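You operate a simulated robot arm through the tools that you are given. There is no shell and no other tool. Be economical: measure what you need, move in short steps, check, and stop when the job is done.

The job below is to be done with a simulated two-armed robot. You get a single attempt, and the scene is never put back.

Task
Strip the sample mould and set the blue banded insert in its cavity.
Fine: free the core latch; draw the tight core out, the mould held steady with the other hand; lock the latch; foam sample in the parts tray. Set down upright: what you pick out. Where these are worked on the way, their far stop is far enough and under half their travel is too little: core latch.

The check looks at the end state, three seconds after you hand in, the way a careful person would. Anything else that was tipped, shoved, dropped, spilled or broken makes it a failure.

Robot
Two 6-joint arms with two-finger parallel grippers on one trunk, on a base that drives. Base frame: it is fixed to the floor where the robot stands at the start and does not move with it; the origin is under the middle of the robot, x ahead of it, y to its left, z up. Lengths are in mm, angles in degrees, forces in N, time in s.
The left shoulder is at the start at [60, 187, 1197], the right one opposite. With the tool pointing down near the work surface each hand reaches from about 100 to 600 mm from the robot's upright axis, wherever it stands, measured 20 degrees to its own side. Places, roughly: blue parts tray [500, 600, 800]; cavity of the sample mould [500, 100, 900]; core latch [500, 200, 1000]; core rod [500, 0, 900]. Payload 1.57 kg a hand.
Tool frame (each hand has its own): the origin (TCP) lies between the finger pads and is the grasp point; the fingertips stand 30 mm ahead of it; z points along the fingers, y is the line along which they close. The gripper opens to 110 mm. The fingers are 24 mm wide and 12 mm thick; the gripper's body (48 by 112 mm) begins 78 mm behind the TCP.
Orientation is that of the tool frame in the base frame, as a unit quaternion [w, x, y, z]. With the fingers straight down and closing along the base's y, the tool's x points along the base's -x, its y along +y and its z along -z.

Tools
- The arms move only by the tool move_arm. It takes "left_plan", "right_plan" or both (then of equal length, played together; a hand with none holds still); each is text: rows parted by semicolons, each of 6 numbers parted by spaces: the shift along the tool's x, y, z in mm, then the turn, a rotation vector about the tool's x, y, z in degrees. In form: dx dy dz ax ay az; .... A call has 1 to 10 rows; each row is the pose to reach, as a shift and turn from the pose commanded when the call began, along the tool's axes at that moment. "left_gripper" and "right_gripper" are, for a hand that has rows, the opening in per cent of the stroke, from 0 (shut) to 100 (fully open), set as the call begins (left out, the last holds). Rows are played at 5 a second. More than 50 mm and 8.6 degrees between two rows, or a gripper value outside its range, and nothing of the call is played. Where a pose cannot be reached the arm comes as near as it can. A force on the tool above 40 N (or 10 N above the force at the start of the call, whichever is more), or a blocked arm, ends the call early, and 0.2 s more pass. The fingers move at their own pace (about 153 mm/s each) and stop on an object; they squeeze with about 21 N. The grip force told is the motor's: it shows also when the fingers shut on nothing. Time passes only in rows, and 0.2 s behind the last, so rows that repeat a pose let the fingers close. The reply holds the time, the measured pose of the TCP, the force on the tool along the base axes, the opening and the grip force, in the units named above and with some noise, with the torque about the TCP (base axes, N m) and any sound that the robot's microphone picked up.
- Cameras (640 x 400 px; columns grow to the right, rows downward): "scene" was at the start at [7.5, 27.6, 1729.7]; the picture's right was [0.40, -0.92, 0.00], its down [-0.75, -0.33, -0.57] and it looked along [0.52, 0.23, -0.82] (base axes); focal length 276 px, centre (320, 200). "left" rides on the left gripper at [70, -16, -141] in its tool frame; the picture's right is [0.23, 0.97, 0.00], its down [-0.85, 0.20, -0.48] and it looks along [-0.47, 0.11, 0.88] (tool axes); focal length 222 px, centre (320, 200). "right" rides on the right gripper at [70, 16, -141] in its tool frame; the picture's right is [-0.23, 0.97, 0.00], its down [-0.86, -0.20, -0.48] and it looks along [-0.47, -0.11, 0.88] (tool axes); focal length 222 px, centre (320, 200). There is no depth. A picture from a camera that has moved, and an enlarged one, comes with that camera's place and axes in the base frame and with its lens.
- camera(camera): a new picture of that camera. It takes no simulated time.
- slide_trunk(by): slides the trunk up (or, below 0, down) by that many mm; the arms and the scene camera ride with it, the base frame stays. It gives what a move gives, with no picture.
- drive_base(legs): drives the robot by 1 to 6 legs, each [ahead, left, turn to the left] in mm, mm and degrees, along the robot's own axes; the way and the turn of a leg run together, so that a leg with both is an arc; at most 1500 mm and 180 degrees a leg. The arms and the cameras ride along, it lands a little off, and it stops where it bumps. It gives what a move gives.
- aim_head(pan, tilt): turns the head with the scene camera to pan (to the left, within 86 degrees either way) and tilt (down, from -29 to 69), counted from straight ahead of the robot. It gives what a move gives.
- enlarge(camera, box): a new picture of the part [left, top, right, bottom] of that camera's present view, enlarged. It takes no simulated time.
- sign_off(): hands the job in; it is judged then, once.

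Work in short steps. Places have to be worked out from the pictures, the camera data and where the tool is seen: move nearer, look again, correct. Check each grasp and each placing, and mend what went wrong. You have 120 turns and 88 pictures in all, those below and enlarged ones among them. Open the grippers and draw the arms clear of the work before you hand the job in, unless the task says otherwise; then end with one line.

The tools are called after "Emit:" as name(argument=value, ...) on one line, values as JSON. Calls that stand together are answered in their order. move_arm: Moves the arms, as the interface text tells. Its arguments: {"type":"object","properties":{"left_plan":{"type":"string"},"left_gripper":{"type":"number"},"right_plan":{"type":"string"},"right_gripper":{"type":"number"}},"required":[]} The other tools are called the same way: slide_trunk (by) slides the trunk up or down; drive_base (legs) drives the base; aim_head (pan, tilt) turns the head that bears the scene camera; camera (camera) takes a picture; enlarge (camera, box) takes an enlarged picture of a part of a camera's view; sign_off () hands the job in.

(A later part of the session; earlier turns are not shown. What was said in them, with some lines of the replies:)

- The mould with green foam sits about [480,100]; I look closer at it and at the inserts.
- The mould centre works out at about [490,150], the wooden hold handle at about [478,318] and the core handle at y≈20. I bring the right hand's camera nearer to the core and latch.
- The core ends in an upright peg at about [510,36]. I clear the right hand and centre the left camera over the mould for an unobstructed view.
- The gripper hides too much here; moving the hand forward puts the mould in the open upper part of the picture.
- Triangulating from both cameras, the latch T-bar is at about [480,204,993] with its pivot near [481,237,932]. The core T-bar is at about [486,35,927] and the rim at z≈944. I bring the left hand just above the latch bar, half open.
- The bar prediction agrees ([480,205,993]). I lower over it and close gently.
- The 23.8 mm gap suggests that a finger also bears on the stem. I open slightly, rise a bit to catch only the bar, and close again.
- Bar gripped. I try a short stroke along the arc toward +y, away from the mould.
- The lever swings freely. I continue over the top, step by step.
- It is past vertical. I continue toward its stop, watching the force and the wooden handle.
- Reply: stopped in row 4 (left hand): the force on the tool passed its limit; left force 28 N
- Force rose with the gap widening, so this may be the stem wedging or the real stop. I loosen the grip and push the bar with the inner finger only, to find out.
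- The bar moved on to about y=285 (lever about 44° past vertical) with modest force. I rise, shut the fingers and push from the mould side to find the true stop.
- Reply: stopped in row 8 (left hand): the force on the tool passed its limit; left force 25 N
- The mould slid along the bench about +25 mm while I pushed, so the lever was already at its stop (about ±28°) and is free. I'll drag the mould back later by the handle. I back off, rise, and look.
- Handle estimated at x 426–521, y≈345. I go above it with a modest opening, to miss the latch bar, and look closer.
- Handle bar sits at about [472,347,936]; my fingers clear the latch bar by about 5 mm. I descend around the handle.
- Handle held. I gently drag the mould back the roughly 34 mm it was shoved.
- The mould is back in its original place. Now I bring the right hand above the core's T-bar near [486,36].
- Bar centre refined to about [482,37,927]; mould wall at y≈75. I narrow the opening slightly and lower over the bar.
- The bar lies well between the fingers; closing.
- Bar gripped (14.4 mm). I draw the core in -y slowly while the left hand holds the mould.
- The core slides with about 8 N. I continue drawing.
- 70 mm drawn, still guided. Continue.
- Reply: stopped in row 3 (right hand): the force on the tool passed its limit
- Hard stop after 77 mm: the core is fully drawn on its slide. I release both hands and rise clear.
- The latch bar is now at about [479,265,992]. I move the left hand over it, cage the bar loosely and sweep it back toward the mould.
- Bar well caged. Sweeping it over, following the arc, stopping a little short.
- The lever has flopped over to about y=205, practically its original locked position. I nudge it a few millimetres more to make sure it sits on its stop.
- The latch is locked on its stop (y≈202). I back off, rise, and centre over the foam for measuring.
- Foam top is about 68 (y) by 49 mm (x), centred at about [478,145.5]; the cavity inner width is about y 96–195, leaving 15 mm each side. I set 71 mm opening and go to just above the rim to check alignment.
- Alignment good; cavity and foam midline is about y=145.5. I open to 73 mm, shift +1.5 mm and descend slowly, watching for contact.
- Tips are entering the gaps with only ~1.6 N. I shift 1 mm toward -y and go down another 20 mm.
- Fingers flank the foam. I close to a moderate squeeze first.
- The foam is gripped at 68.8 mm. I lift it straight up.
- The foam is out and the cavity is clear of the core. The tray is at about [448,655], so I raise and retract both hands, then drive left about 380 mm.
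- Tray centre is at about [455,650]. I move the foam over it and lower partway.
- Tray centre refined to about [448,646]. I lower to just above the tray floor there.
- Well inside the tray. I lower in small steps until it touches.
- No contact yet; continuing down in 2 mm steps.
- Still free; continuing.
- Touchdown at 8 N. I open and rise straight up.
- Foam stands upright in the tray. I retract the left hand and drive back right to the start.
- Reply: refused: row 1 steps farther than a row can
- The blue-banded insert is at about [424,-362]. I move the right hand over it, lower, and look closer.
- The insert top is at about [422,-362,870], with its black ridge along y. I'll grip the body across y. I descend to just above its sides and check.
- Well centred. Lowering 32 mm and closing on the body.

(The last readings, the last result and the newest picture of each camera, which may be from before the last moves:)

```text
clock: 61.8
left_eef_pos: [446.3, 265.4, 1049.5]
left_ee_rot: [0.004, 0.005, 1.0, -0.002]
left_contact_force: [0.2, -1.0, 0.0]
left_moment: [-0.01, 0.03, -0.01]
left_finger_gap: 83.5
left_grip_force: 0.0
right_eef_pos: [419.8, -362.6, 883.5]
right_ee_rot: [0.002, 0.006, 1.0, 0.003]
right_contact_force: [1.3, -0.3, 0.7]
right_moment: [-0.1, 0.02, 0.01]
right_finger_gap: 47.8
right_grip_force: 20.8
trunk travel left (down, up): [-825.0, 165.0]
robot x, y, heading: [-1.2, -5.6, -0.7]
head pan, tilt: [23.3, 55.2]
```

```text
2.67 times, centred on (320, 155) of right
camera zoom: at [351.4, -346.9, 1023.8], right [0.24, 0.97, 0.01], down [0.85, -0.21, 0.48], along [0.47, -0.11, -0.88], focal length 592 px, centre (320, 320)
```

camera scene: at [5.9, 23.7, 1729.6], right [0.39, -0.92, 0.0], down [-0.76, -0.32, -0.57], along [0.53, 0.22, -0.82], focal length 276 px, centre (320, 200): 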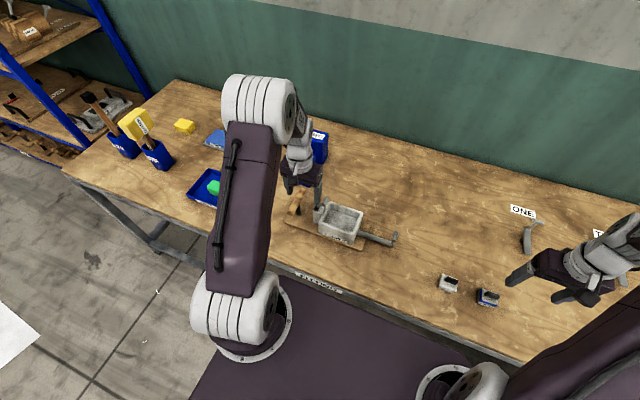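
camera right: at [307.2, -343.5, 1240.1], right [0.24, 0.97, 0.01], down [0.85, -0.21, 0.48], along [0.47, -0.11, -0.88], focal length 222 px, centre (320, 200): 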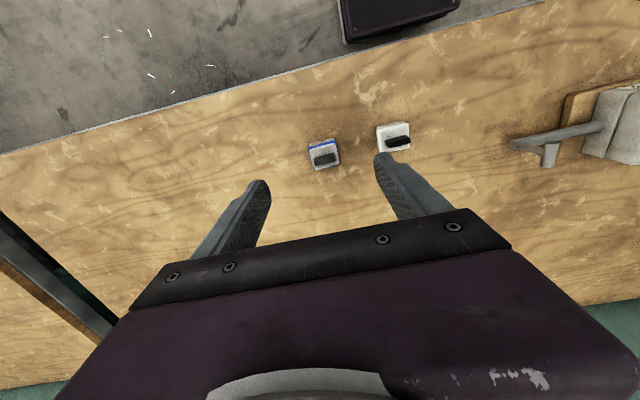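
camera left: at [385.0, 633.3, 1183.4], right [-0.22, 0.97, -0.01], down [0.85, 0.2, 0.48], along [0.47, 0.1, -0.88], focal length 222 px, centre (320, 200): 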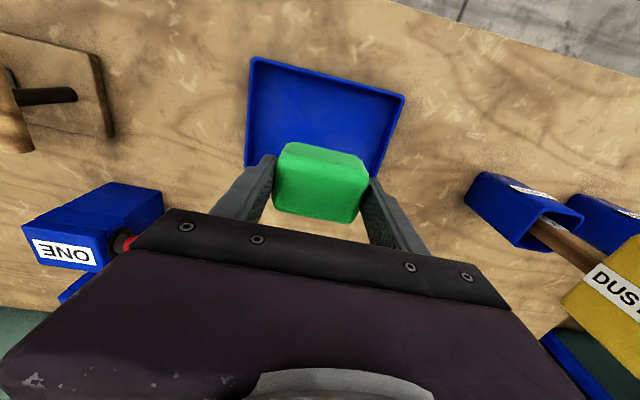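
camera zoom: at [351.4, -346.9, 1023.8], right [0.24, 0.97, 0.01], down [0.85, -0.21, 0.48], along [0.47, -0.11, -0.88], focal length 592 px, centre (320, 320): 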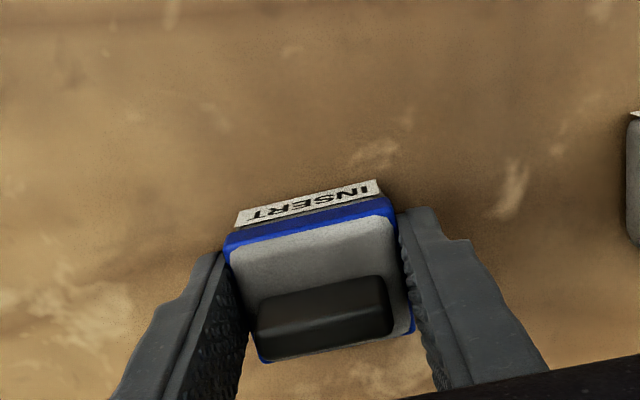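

Gripped at 47.8 mm. I lift it and send the left hand clear.

Emit:
move_arm(right_plan="0 0 -20 0 0 0;0 0 -60 0 0 0;0 0 -100 0 0 0;0 0 -140 0 0 0;0 0 -180 0 0 0", left_plan="0 20 -30 0 0 0;15 40 -60 0 0 0;30 60 -80 0 0 0;60 80 -80 0 0 0;60 80 -80 0 0 0")

Emit:
move_arm(right_plan="-5 48 0 0 0 0;-10 96 0 0 0 0;-15 144 0 0 0 0;-20 192 0 0 0 0;-25 240 0 0 0 0;-30 288 0 0 0 0;-35 336 0 0 0 0;-40 384 0 0 0 0;-45 432 0 0 0 0;-50 470 0 0 0 0")

Emit:
camera(camera="right")

```text
clock: 63.0
left_eef_pos: [385.4, 347.4, 1127.2]
left_ee_rot: [0.005, 0.005, 1.0, -0.002]
left_contact_force: [-0.5, -0.4, 0.8]
left_moment: [0.04, 0.0, 0.01]
left_finger_gap: 83.6
left_grip_force: 0.0
right_eef_pos: [417.7, -363.5, 1063.3]
right_ee_rot: [0.002, 0.006, 1.0, 0.002]
right_contact_force: [-0.2, -0.1, -1.5]
right_moment: [-0.03, 0.01, 0.01]
right_finger_gap: 47.8
right_grip_force: 21.2
trunk travel left (down, up): [-825.0, 165.0]
robot x, y, heading: [0.0, -7.0, -0.5]
head pan, tilt: [23.3, 55.2]
```

```text
clock: 65.2
left_eef_pos: [386.2, 348.1, 1127.1]
left_ee_rot: [0.003, 0.005, 1.0, -0.003]
left_contact_force: [0.2, -0.2, -0.1]
left_moment: [-0.02, 0.02, 0.03]
left_finger_gap: 83.9
left_grip_force: 0.0
right_eef_pos: [474.7, 107.5, 1063.4]
right_ee_rot: [0.0, 0.005, 1.0, 0.002]
right_contact_force: [0.0, 0.7, -1.5]
right_moment: [0.0, 0.02, 0.01]
right_finger_gap: 47.8
right_grip_force: 20.9
trunk travel left (down, up): [-825.0, 165.0]
robot x, y, heading: [-2.7, -4.3, -0.6]
head pan, tilt: [23.3, 55.2]
```

```text
23 pictures are left
camera right: at [405.1, 124.1, 1204.2], right [0.24, 0.97, 0.0], down [0.85, -0.21, 0.48], along [0.47, -0.11, -0.88], focal length 222 px, centre (320, 200)
```

right: 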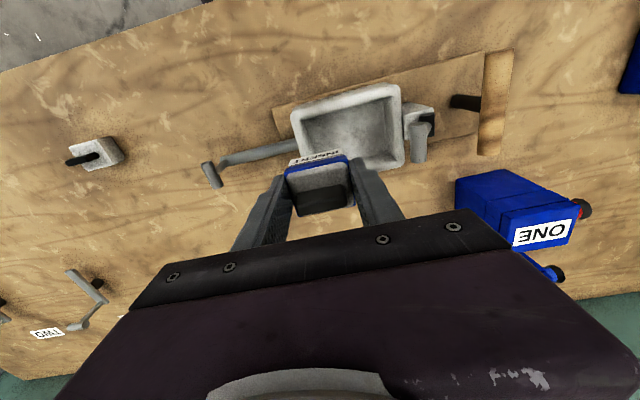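

I look at the cavity floor before placing.

Emit:
enlarge(camera="right", box=[260, 60, 460, 185])

Emit:
enlarge(camera="scene", box=[290, 190, 400, 260])

```text
3.20 times, centred on (360, 122) of right
camera zoom: at [405.1, 124.1, 1204.2], right [0.24, 0.97, 0.0], down [0.85, -0.21, 0.48], along [0.47, -0.11, -0.88], focal length 711 px, centre (192, 448)
```

zoom: 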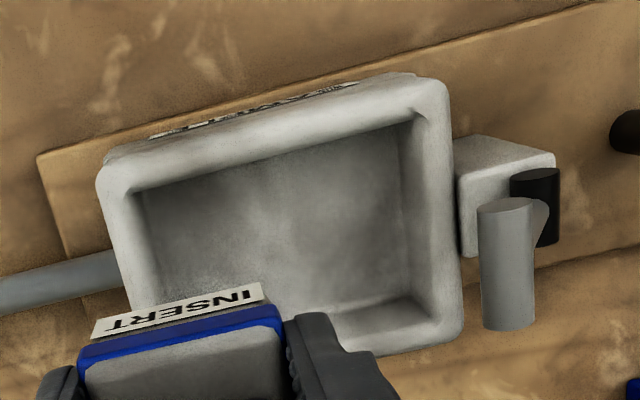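

```text
5.71 times, centred on (345, 225) of scene
camera zoom: at [6.7, 24.8, 1729.6], right [0.39, -0.92, 0.0], down [-0.76, -0.32, -0.57], along [0.53, 0.22, -0.82], focal length 1576 px, centre (177, 57)
```

zoom: 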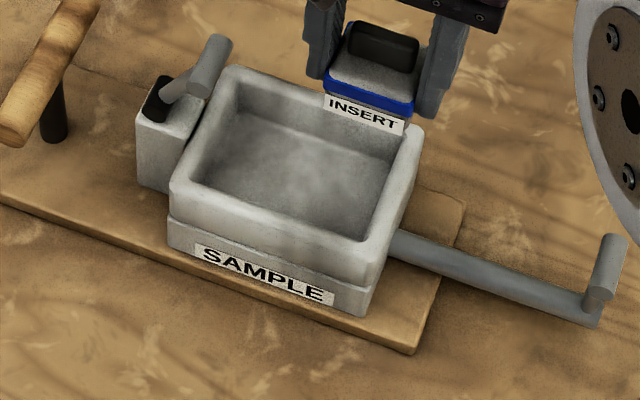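

The cavity is plain, centred at about [478,145]. I move over it and lower the insert to just inside the rim.

Emit:
move_arm(right_plan="-3 37.5 0 0 0 0;-3 37.5 0 0 0 0;-3 37.5 40 0 0 0;-3 37.5 70 0 0 0;-3 37.5 70 0 0 0")

Emit:
enlarge(camera="right", box=[200, 80, 440, 230])

Emit:
enlarge(camera="scene", box=[290, 190, 400, 260])

```text
clock: 66.4
left_eef_pos: [384.0, 347.0, 1127.5]
left_ee_rot: [0.003, 0.006, 1.0, -0.001]
left_contact_force: [-0.3, 0.6, 0.1]
left_moment: [0.01, -0.05, 0.01]
left_finger_gap: 84.0
left_grip_force: 0.1
right_eef_pos: [478.5, 142.7, 993.8]
right_ee_rot: [0.002, 0.005, 1.0, 0.003]
right_contact_force: [0.5, -0.5, -1.5]
right_moment: [0.01, -0.01, 0.01]
right_finger_gap: 47.5
right_grip_force: 21.5
trunk travel left (down, up): [-825.0, 165.0]
robot x, y, heading: [-0.7, -4.8, -0.6]
head pan, tilt: [23.3, 55.2]
```

```text
2.67 times, centred on (320, 155) of right
camera zoom: at [409.0, 159.0, 1134.4], right [0.24, 0.97, 0.01], down [0.85, -0.21, 0.48], along [0.47, -0.11, -0.88], focal length 592 px, centre (320, 320)
```

zoom: 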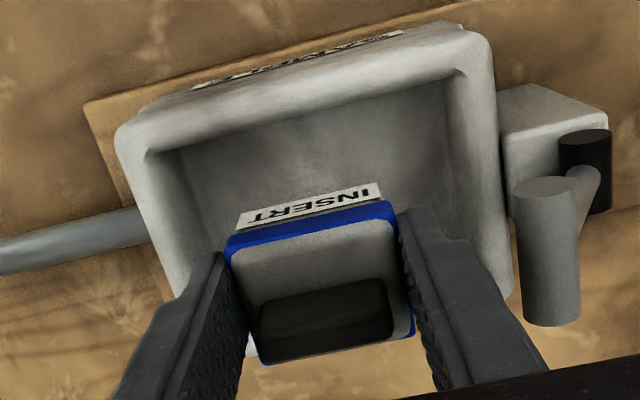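

```text
5.71 times, centred on (345, 225) of scene
camera zoom: at [5.7, 23.1, 1729.7], right [0.39, -0.92, 0.0], down [-0.76, -0.32, -0.57], along [0.53, 0.22, -0.82], focal length 1576 px, centre (177, 57)
```

zoom: 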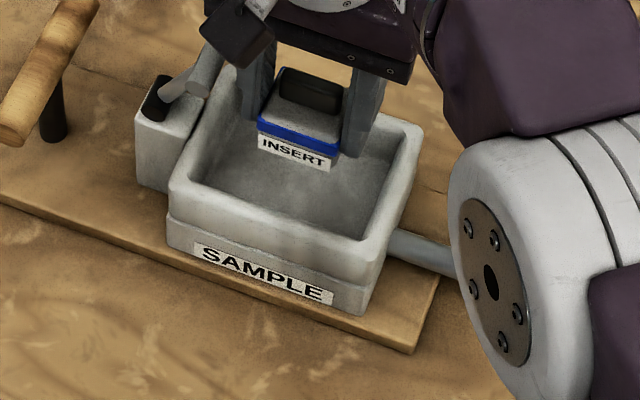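

Aligned over the cavity. Lowering 40 mm, adjusting +2 mm in y.

Emit:
move_arm(right_plan="0 2 10 0 0 0;0 2 20 0 0 0;0 2 30 0 0 0;0 2 40 0 0 0;0 2 44 0 0 0;0 2 44 0 0 0")

```text
clock: 67.8
left_eef_pos: [386.0, 347.0, 1127.6]
left_ee_rot: [0.002, 0.005, 1.0, -0.002]
left_contact_force: [0.0, 0.1, 0.1]
left_moment: [-0.01, -0.02, 0.01]
left_finger_gap: 83.7
left_grip_force: 0.0
right_eef_pos: [471.7, 139.4, 952.6]
right_ee_rot: [0.002, 0.006, 1.0, 0.003]
right_contact_force: [0.2, -0.1, -0.3]
right_moment: [0.0, 0.03, -0.03]
right_finger_gap: 47.4
right_grip_force: 21.2
right hand out of reach, approached as far as the arm can: row 1, 2, 3, 4, 5, 6
trunk travel left (down, up): [-825.0, 165.0]
robot x, y, heading: [-3.4, -3.4, -0.9]
head pan, tilt: [23.3, 55.2]
```

The arm is at its reach limit but well inside the cavity. I let the trunk down gently to finish the descent.

Emit:
slide_trunk(by=-7)

```text
clock: 68.3
left_eef_pos: [386.5, 346.0, 1120.4]
left_ee_rot: [0.003, 0.005, 1.0, -0.002]
left_contact_force: [-0.8, 0.1, 0.6]
left_moment: [0.0, -0.01, 0.03]
left_finger_gap: 83.6
left_grip_force: 0.0
right_eef_pos: [472.3, 139.3, 946.2]
right_ee_rot: [0.003, 0.005, 1.0, 0.003]
right_contact_force: [0.2, 0.2, -2.3]
right_moment: [0.04, 0.02, -0.01]
right_finger_gap: 47.4
right_grip_force: 21.8
trunk travel left (down, up): [-818.0, 172.0]
robot x, y, heading: [-0.4, -1.2, -0.6]
head pan, tilt: [23.3, 55.2]
```

No contact yet; a few millimetres more.

Emit:
slide_trunk(by=-3)

Emit:
enlarge(camera="right", box=[200, 80, 440, 230])

```text
clock: 68.9
left_eef_pos: [386.5, 347.8, 1119.5]
left_ee_rot: [0.002, 0.005, 1.0, -0.002]
left_contact_force: [-0.1, 0.3, 0.1]
left_moment: [-0.02, 0.02, 0.01]
left_finger_gap: 83.6
left_grip_force: 0.0
right_eef_pos: [471.8, 139.4, 943.1]
right_ee_rot: [0.002, 0.005, 1.0, 0.003]
right_contact_force: [-0.2, 0.4, -2.7]
right_moment: [0.01, 0.04, 0.0]
right_finger_gap: 47.5
right_grip_force: 21.0
trunk travel left (down, up): [-815.0, 175.0]
robot x, y, heading: [-1.0, -2.6, -0.8]
head pan, tilt: [23.3, 55.2]
```

```text
2.67 times, centred on (320, 155) of right
camera zoom: at [403.2, 156.0, 1083.6], right [0.24, 0.97, 0.01], down [0.85, -0.21, 0.48], along [0.47, -0.11, -0.88], focal length 592 px, centre (320, 320)
```

zoom: 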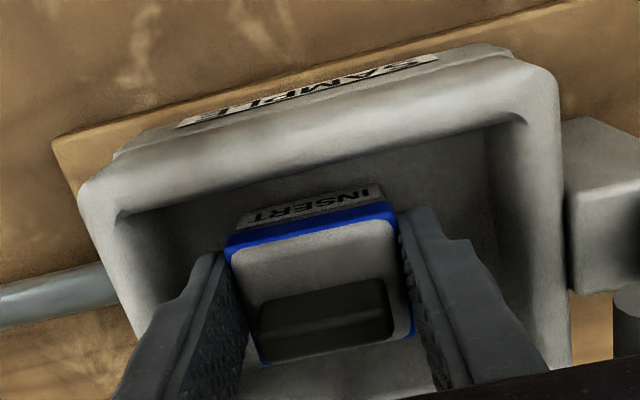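

Still hanging free; another 3 mm steps.

Emit:
slide_trunk(by=-3)

Emit:
slide_trunk(by=-3)

```text
clock: 69.4
left_eef_pos: [385.6, 347.6, 1115.4]
left_ee_rot: [0.002, 0.006, 1.0, -0.001]
left_contact_force: [0.7, -0.6, 0.0]
left_moment: [0.07, 0.0, -0.01]
left_finger_gap: 83.7
left_grip_force: 0.0
right_eef_pos: [472.6, 139.0, 940.2]
right_ee_rot: [0.001, 0.005, 1.0, 0.003]
right_contact_force: [0.7, 0.4, -1.7]
right_moment: [-0.04, 0.0, -0.03]
right_finger_gap: 47.6
right_grip_force: 20.7
trunk travel left (down, up): [-812.0, 178.0]
robot x, y, heading: [-0.1, -1.9, -1.0]
head pan, tilt: [23.3, 55.2]
```

```text
clock: 69.9
left_eef_pos: [386.0, 347.4, 1111.8]
left_ee_rot: [0.003, 0.006, 1.0, -0.002]
left_contact_force: [-0.1, 0.2, -0.4]
left_moment: [-0.01, 0.0, 0.02]
left_finger_gap: 83.5
left_grip_force: 0.0
right_eef_pos: [472.8, 139.6, 936.9]
right_ee_rot: [0.0, 0.006, 1.0, 0.002]
right_contact_force: [0.2, 0.4, -1.6]
right_moment: [0.02, 0.03, -0.02]
right_finger_gap: 47.7
right_grip_force: 20.7
trunk travel left (down, up): [-809.0, 181.0]
robot x, y, heading: [-5.2, -2.6, -0.7]
head pan, tilt: [23.3, 55.2]
```

Still no contact at 937; continue in small steps.

Emit:
slide_trunk(by=-3)

Emit:
slide_trunk(by=-3)

Emit:
enlarge(camera="scene", box=[300, 190, 380, 240])

```text
clock: 70.4
left_eef_pos: [385.2, 346.8, 1109.5]
left_ee_rot: [0.003, 0.005, 1.0, -0.002]
left_contact_force: [1.1, 0.3, 0.2]
left_moment: [0.01, 0.01, 0.0]
left_finger_gap: 83.6
left_grip_force: 0.0
right_eef_pos: [471.9, 139.6, 936.3]
right_ee_rot: [0.003, 0.005, 1.0, 0.004]
right_contact_force: [-0.4, -0.7, 7.7]
right_moment: [-0.29, 0.0, 0.0]
right_finger_gap: 47.5
right_grip_force: 20.8
trunk travel left (down, up): [-806.0, 184.0]
robot x, y, heading: [-2.1, -6.8, -0.7]
head pan, tilt: [23.3, 55.2]
```

```text
clock: 71.0
left_eef_pos: [384.0, 346.4, 1107.5]
left_ee_rot: [0.004, 0.005, 1.0, -0.001]
left_contact_force: [-0.2, -0.3, 0.2]
left_moment: [0.0, -0.01, -0.01]
left_finger_gap: 83.6
left_grip_force: 0.1
right_eef_pos: [471.9, 139.2, 931.9]
right_ee_rot: [0.004, 0.005, 1.0, 0.003]
right_contact_force: [1.6, -0.9, 16.8]
right_moment: [-0.48, -0.12, 0.05]
right_finger_gap: 48.0
right_grip_force: 21.5
trunk travel left (down, up): [-803.0, 187.0]
robot x, y, heading: [-1.6, -4.5, -0.7]
head pan, tilt: [23.3, 55.2]
```

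```text
8.00 times, centred on (340, 215) of scene
camera zoom: at [4.2, 22.6, 1707.8], right [0.39, -0.92, 0.0], down [-0.76, -0.32, -0.57], along [0.53, 0.22, -0.82], focal length 2207 px, centre (160, 80)
```

zoom: 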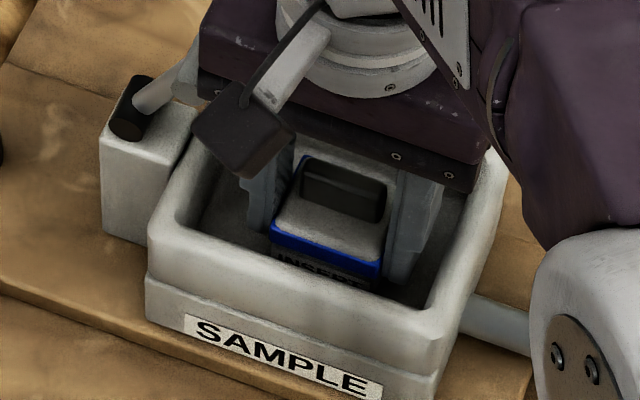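

Insert is seated on the cavity floor. I ease off 2 mm, then open just enough to release.

Emit:
slide_trunk(by=2)

Emit:
move_arm(right_plan="0 0 0 0 0 0;0 0 0 0 0 0;0 0 0 0 0 0", right_gripper=52)

Emit:
slide_trunk(by=60)

Emit:
enlarge(camera="right", box=[200, 80, 440, 230])

```text
clock: 71.5
left_eef_pos: [385.0, 348.3, 1108.3]
left_ee_rot: [0.003, 0.005, 1.0, -0.002]
left_contact_force: [0.5, -0.6, -0.7]
left_moment: [-0.03, 0.01, 0.02]
left_finger_gap: 83.7
left_grip_force: 0.0
right_eef_pos: [471.7, 139.9, 931.5]
right_ee_rot: [0.001, 0.005, 1.0, 0.002]
right_contact_force: [2.3, 2.5, 4.7]
right_moment: [0.1, -0.28, 0.01]
right_finger_gap: 47.5
right_grip_force: 21.1
trunk travel left (down, up): [-805.0, 185.0]
robot x, y, heading: [-2.4, -4.2, -0.7]
head pan, tilt: [23.3, 55.2]
```

```text
clock: 72.3
left_eef_pos: [386.1, 347.9, 1108.3]
left_ee_rot: [0.004, 0.005, 1.0, -0.002]
left_contact_force: [0.7, 0.0, -0.4]
left_moment: [-0.02, 0.03, 0.0]
left_finger_gap: 83.7
left_grip_force: 0.2
right_eef_pos: [471.2, 139.5, 932.3]
right_ee_rot: [0.002, 0.005, 1.0, 0.003]
right_contact_force: [0.3, 0.1, -0.3]
right_moment: [-0.02, -0.02, 0.0]
right_finger_gap: 57.3
right_grip_force: 0.0
trunk travel left (down, up): [-805.0, 185.0]
robot x, y, heading: [0.6, -3.6, -0.4]
head pan, tilt: [23.3, 55.2]
```

```text
clock: 73.3
left_eef_pos: [386.6, 346.5, 1168.8]
left_ee_rot: [0.003, 0.005, 1.0, -0.002]
left_contact_force: [-0.2, 0.3, 0.1]
left_moment: [0.01, -0.02, 0.01]
left_finger_gap: 83.2
left_grip_force: 0.2
right_eef_pos: [472.1, 141.1, 992.5]
right_ee_rot: [0.002, 0.005, 1.0, 0.002]
right_contact_force: [0.2, -0.4, 0.2]
right_moment: [0.0, -0.01, 0.01]
right_finger_gap: 57.0
right_grip_force: 0.0
trunk travel left (down, up): [-865.0, 125.0]
robot x, y, heading: [0.4, -9.7, -0.6]
head pan, tilt: [23.3, 55.2]
```

```text
2.67 times, centred on (320, 155) of right
camera zoom: at [403.0, 156.0, 1133.7], right [0.24, 0.97, 0.01], down [0.85, -0.21, 0.48], along [0.47, -0.11, -0.88], focal length 592 px, centre (320, 320)
```

zoom: 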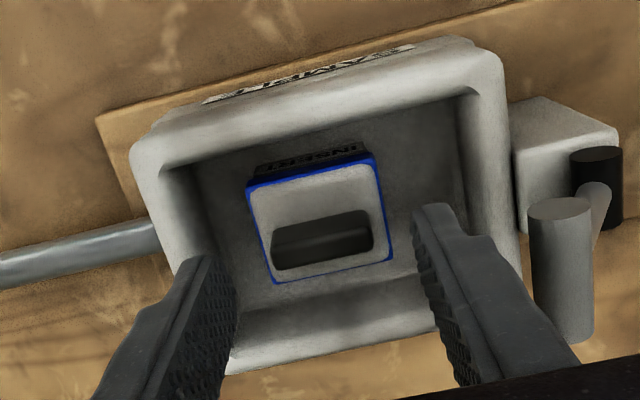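

The insert sits flat and upright in the cavity. I withdraw the right hand up and away, then check everything.

Emit:
move_arm(right_plan="0 0 -40 0 0 0;0 0 -80 0 0 0;10 -30 -110 0 0 0;30 -70 -120 0 0 0;50 -110 -120 0 0 0;70 -150 -120 0 0 0;85 -190 -120 0 0 0;90 -230 -120 0 0 0;90 -270 -120 0 0 0")

Emit:
camera(camera="scene")

Emit:
enlarge(camera="scene", box=[270, 150, 430, 260])

```text
clock: 75.3
left_eef_pos: [386.1, 345.9, 1170.0]
left_ee_rot: [0.002, 0.005, 1.0, -0.002]
left_contact_force: [0.5, -1.0, 1.1]
left_moment: [0.01, 0.01, 0.01]
left_finger_gap: 83.5
left_grip_force: 0.0
right_eef_pos: [378.2, -132.7, 1110.7]
right_ee_rot: [0.002, 0.005, 1.0, 0.003]
right_contact_force: [0.9, -0.8, -0.3]
right_moment: [0.0, 0.02, 0.01]
right_finger_gap: 57.3
right_grip_force: 0.0
trunk travel left (down, up): [-865.0, 125.0]
robot x, y, heading: [-5.1, -7.2, -0.4]
head pan, tilt: [23.3, 55.2]
```

```text
15 pictures are left
camera scene: at [6.5, 21.2, 1769.7], right [0.39, -0.92, 0.0], down [-0.76, -0.32, -0.57], along [0.53, 0.22, -0.82], focal length 276 px, centre (320, 200)
```

scene: 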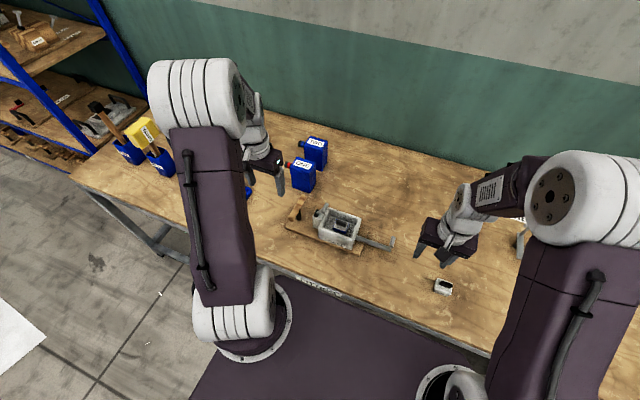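

```text
3.64 times, centred on (350, 205) of scene
camera zoom: at [6.5, 21.2, 1769.7], right [0.39, -0.92, 0.0], down [-0.76, -0.32, -0.57], along [0.53, 0.22, -0.82], focal length 1003 px, centre (211, 182)
```

zoom: 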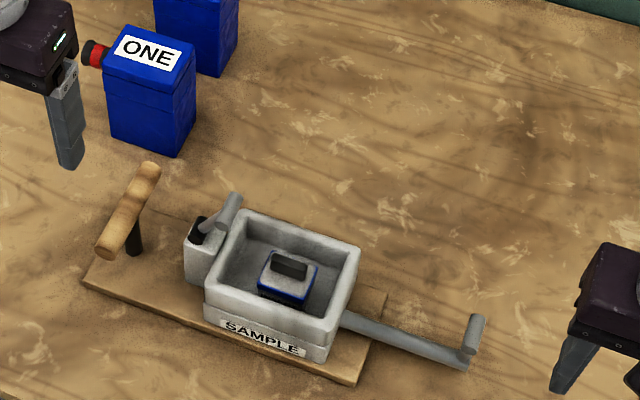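

The end state checks out. The latch is locked, the core is drawn to its stop, the foam is upright in the tray, and the blue insert is in the cavity. Both grippers are open and clear, so I hand in.

Emit:
sign_off()

```text
The job is handed in.
```

The mould is stripped: the latch was freed and is locked again, and the green foam sample is upright in the parts tray. The blue banded insert sits flat in the cavity. The core is drawn out about 77 mm to a hard stop, clear of the cavity but still in the mould wall. While freeing the latch I shoved the mould about 30 mm along the bench, then dragged it back to within a few millimetres of where it started.
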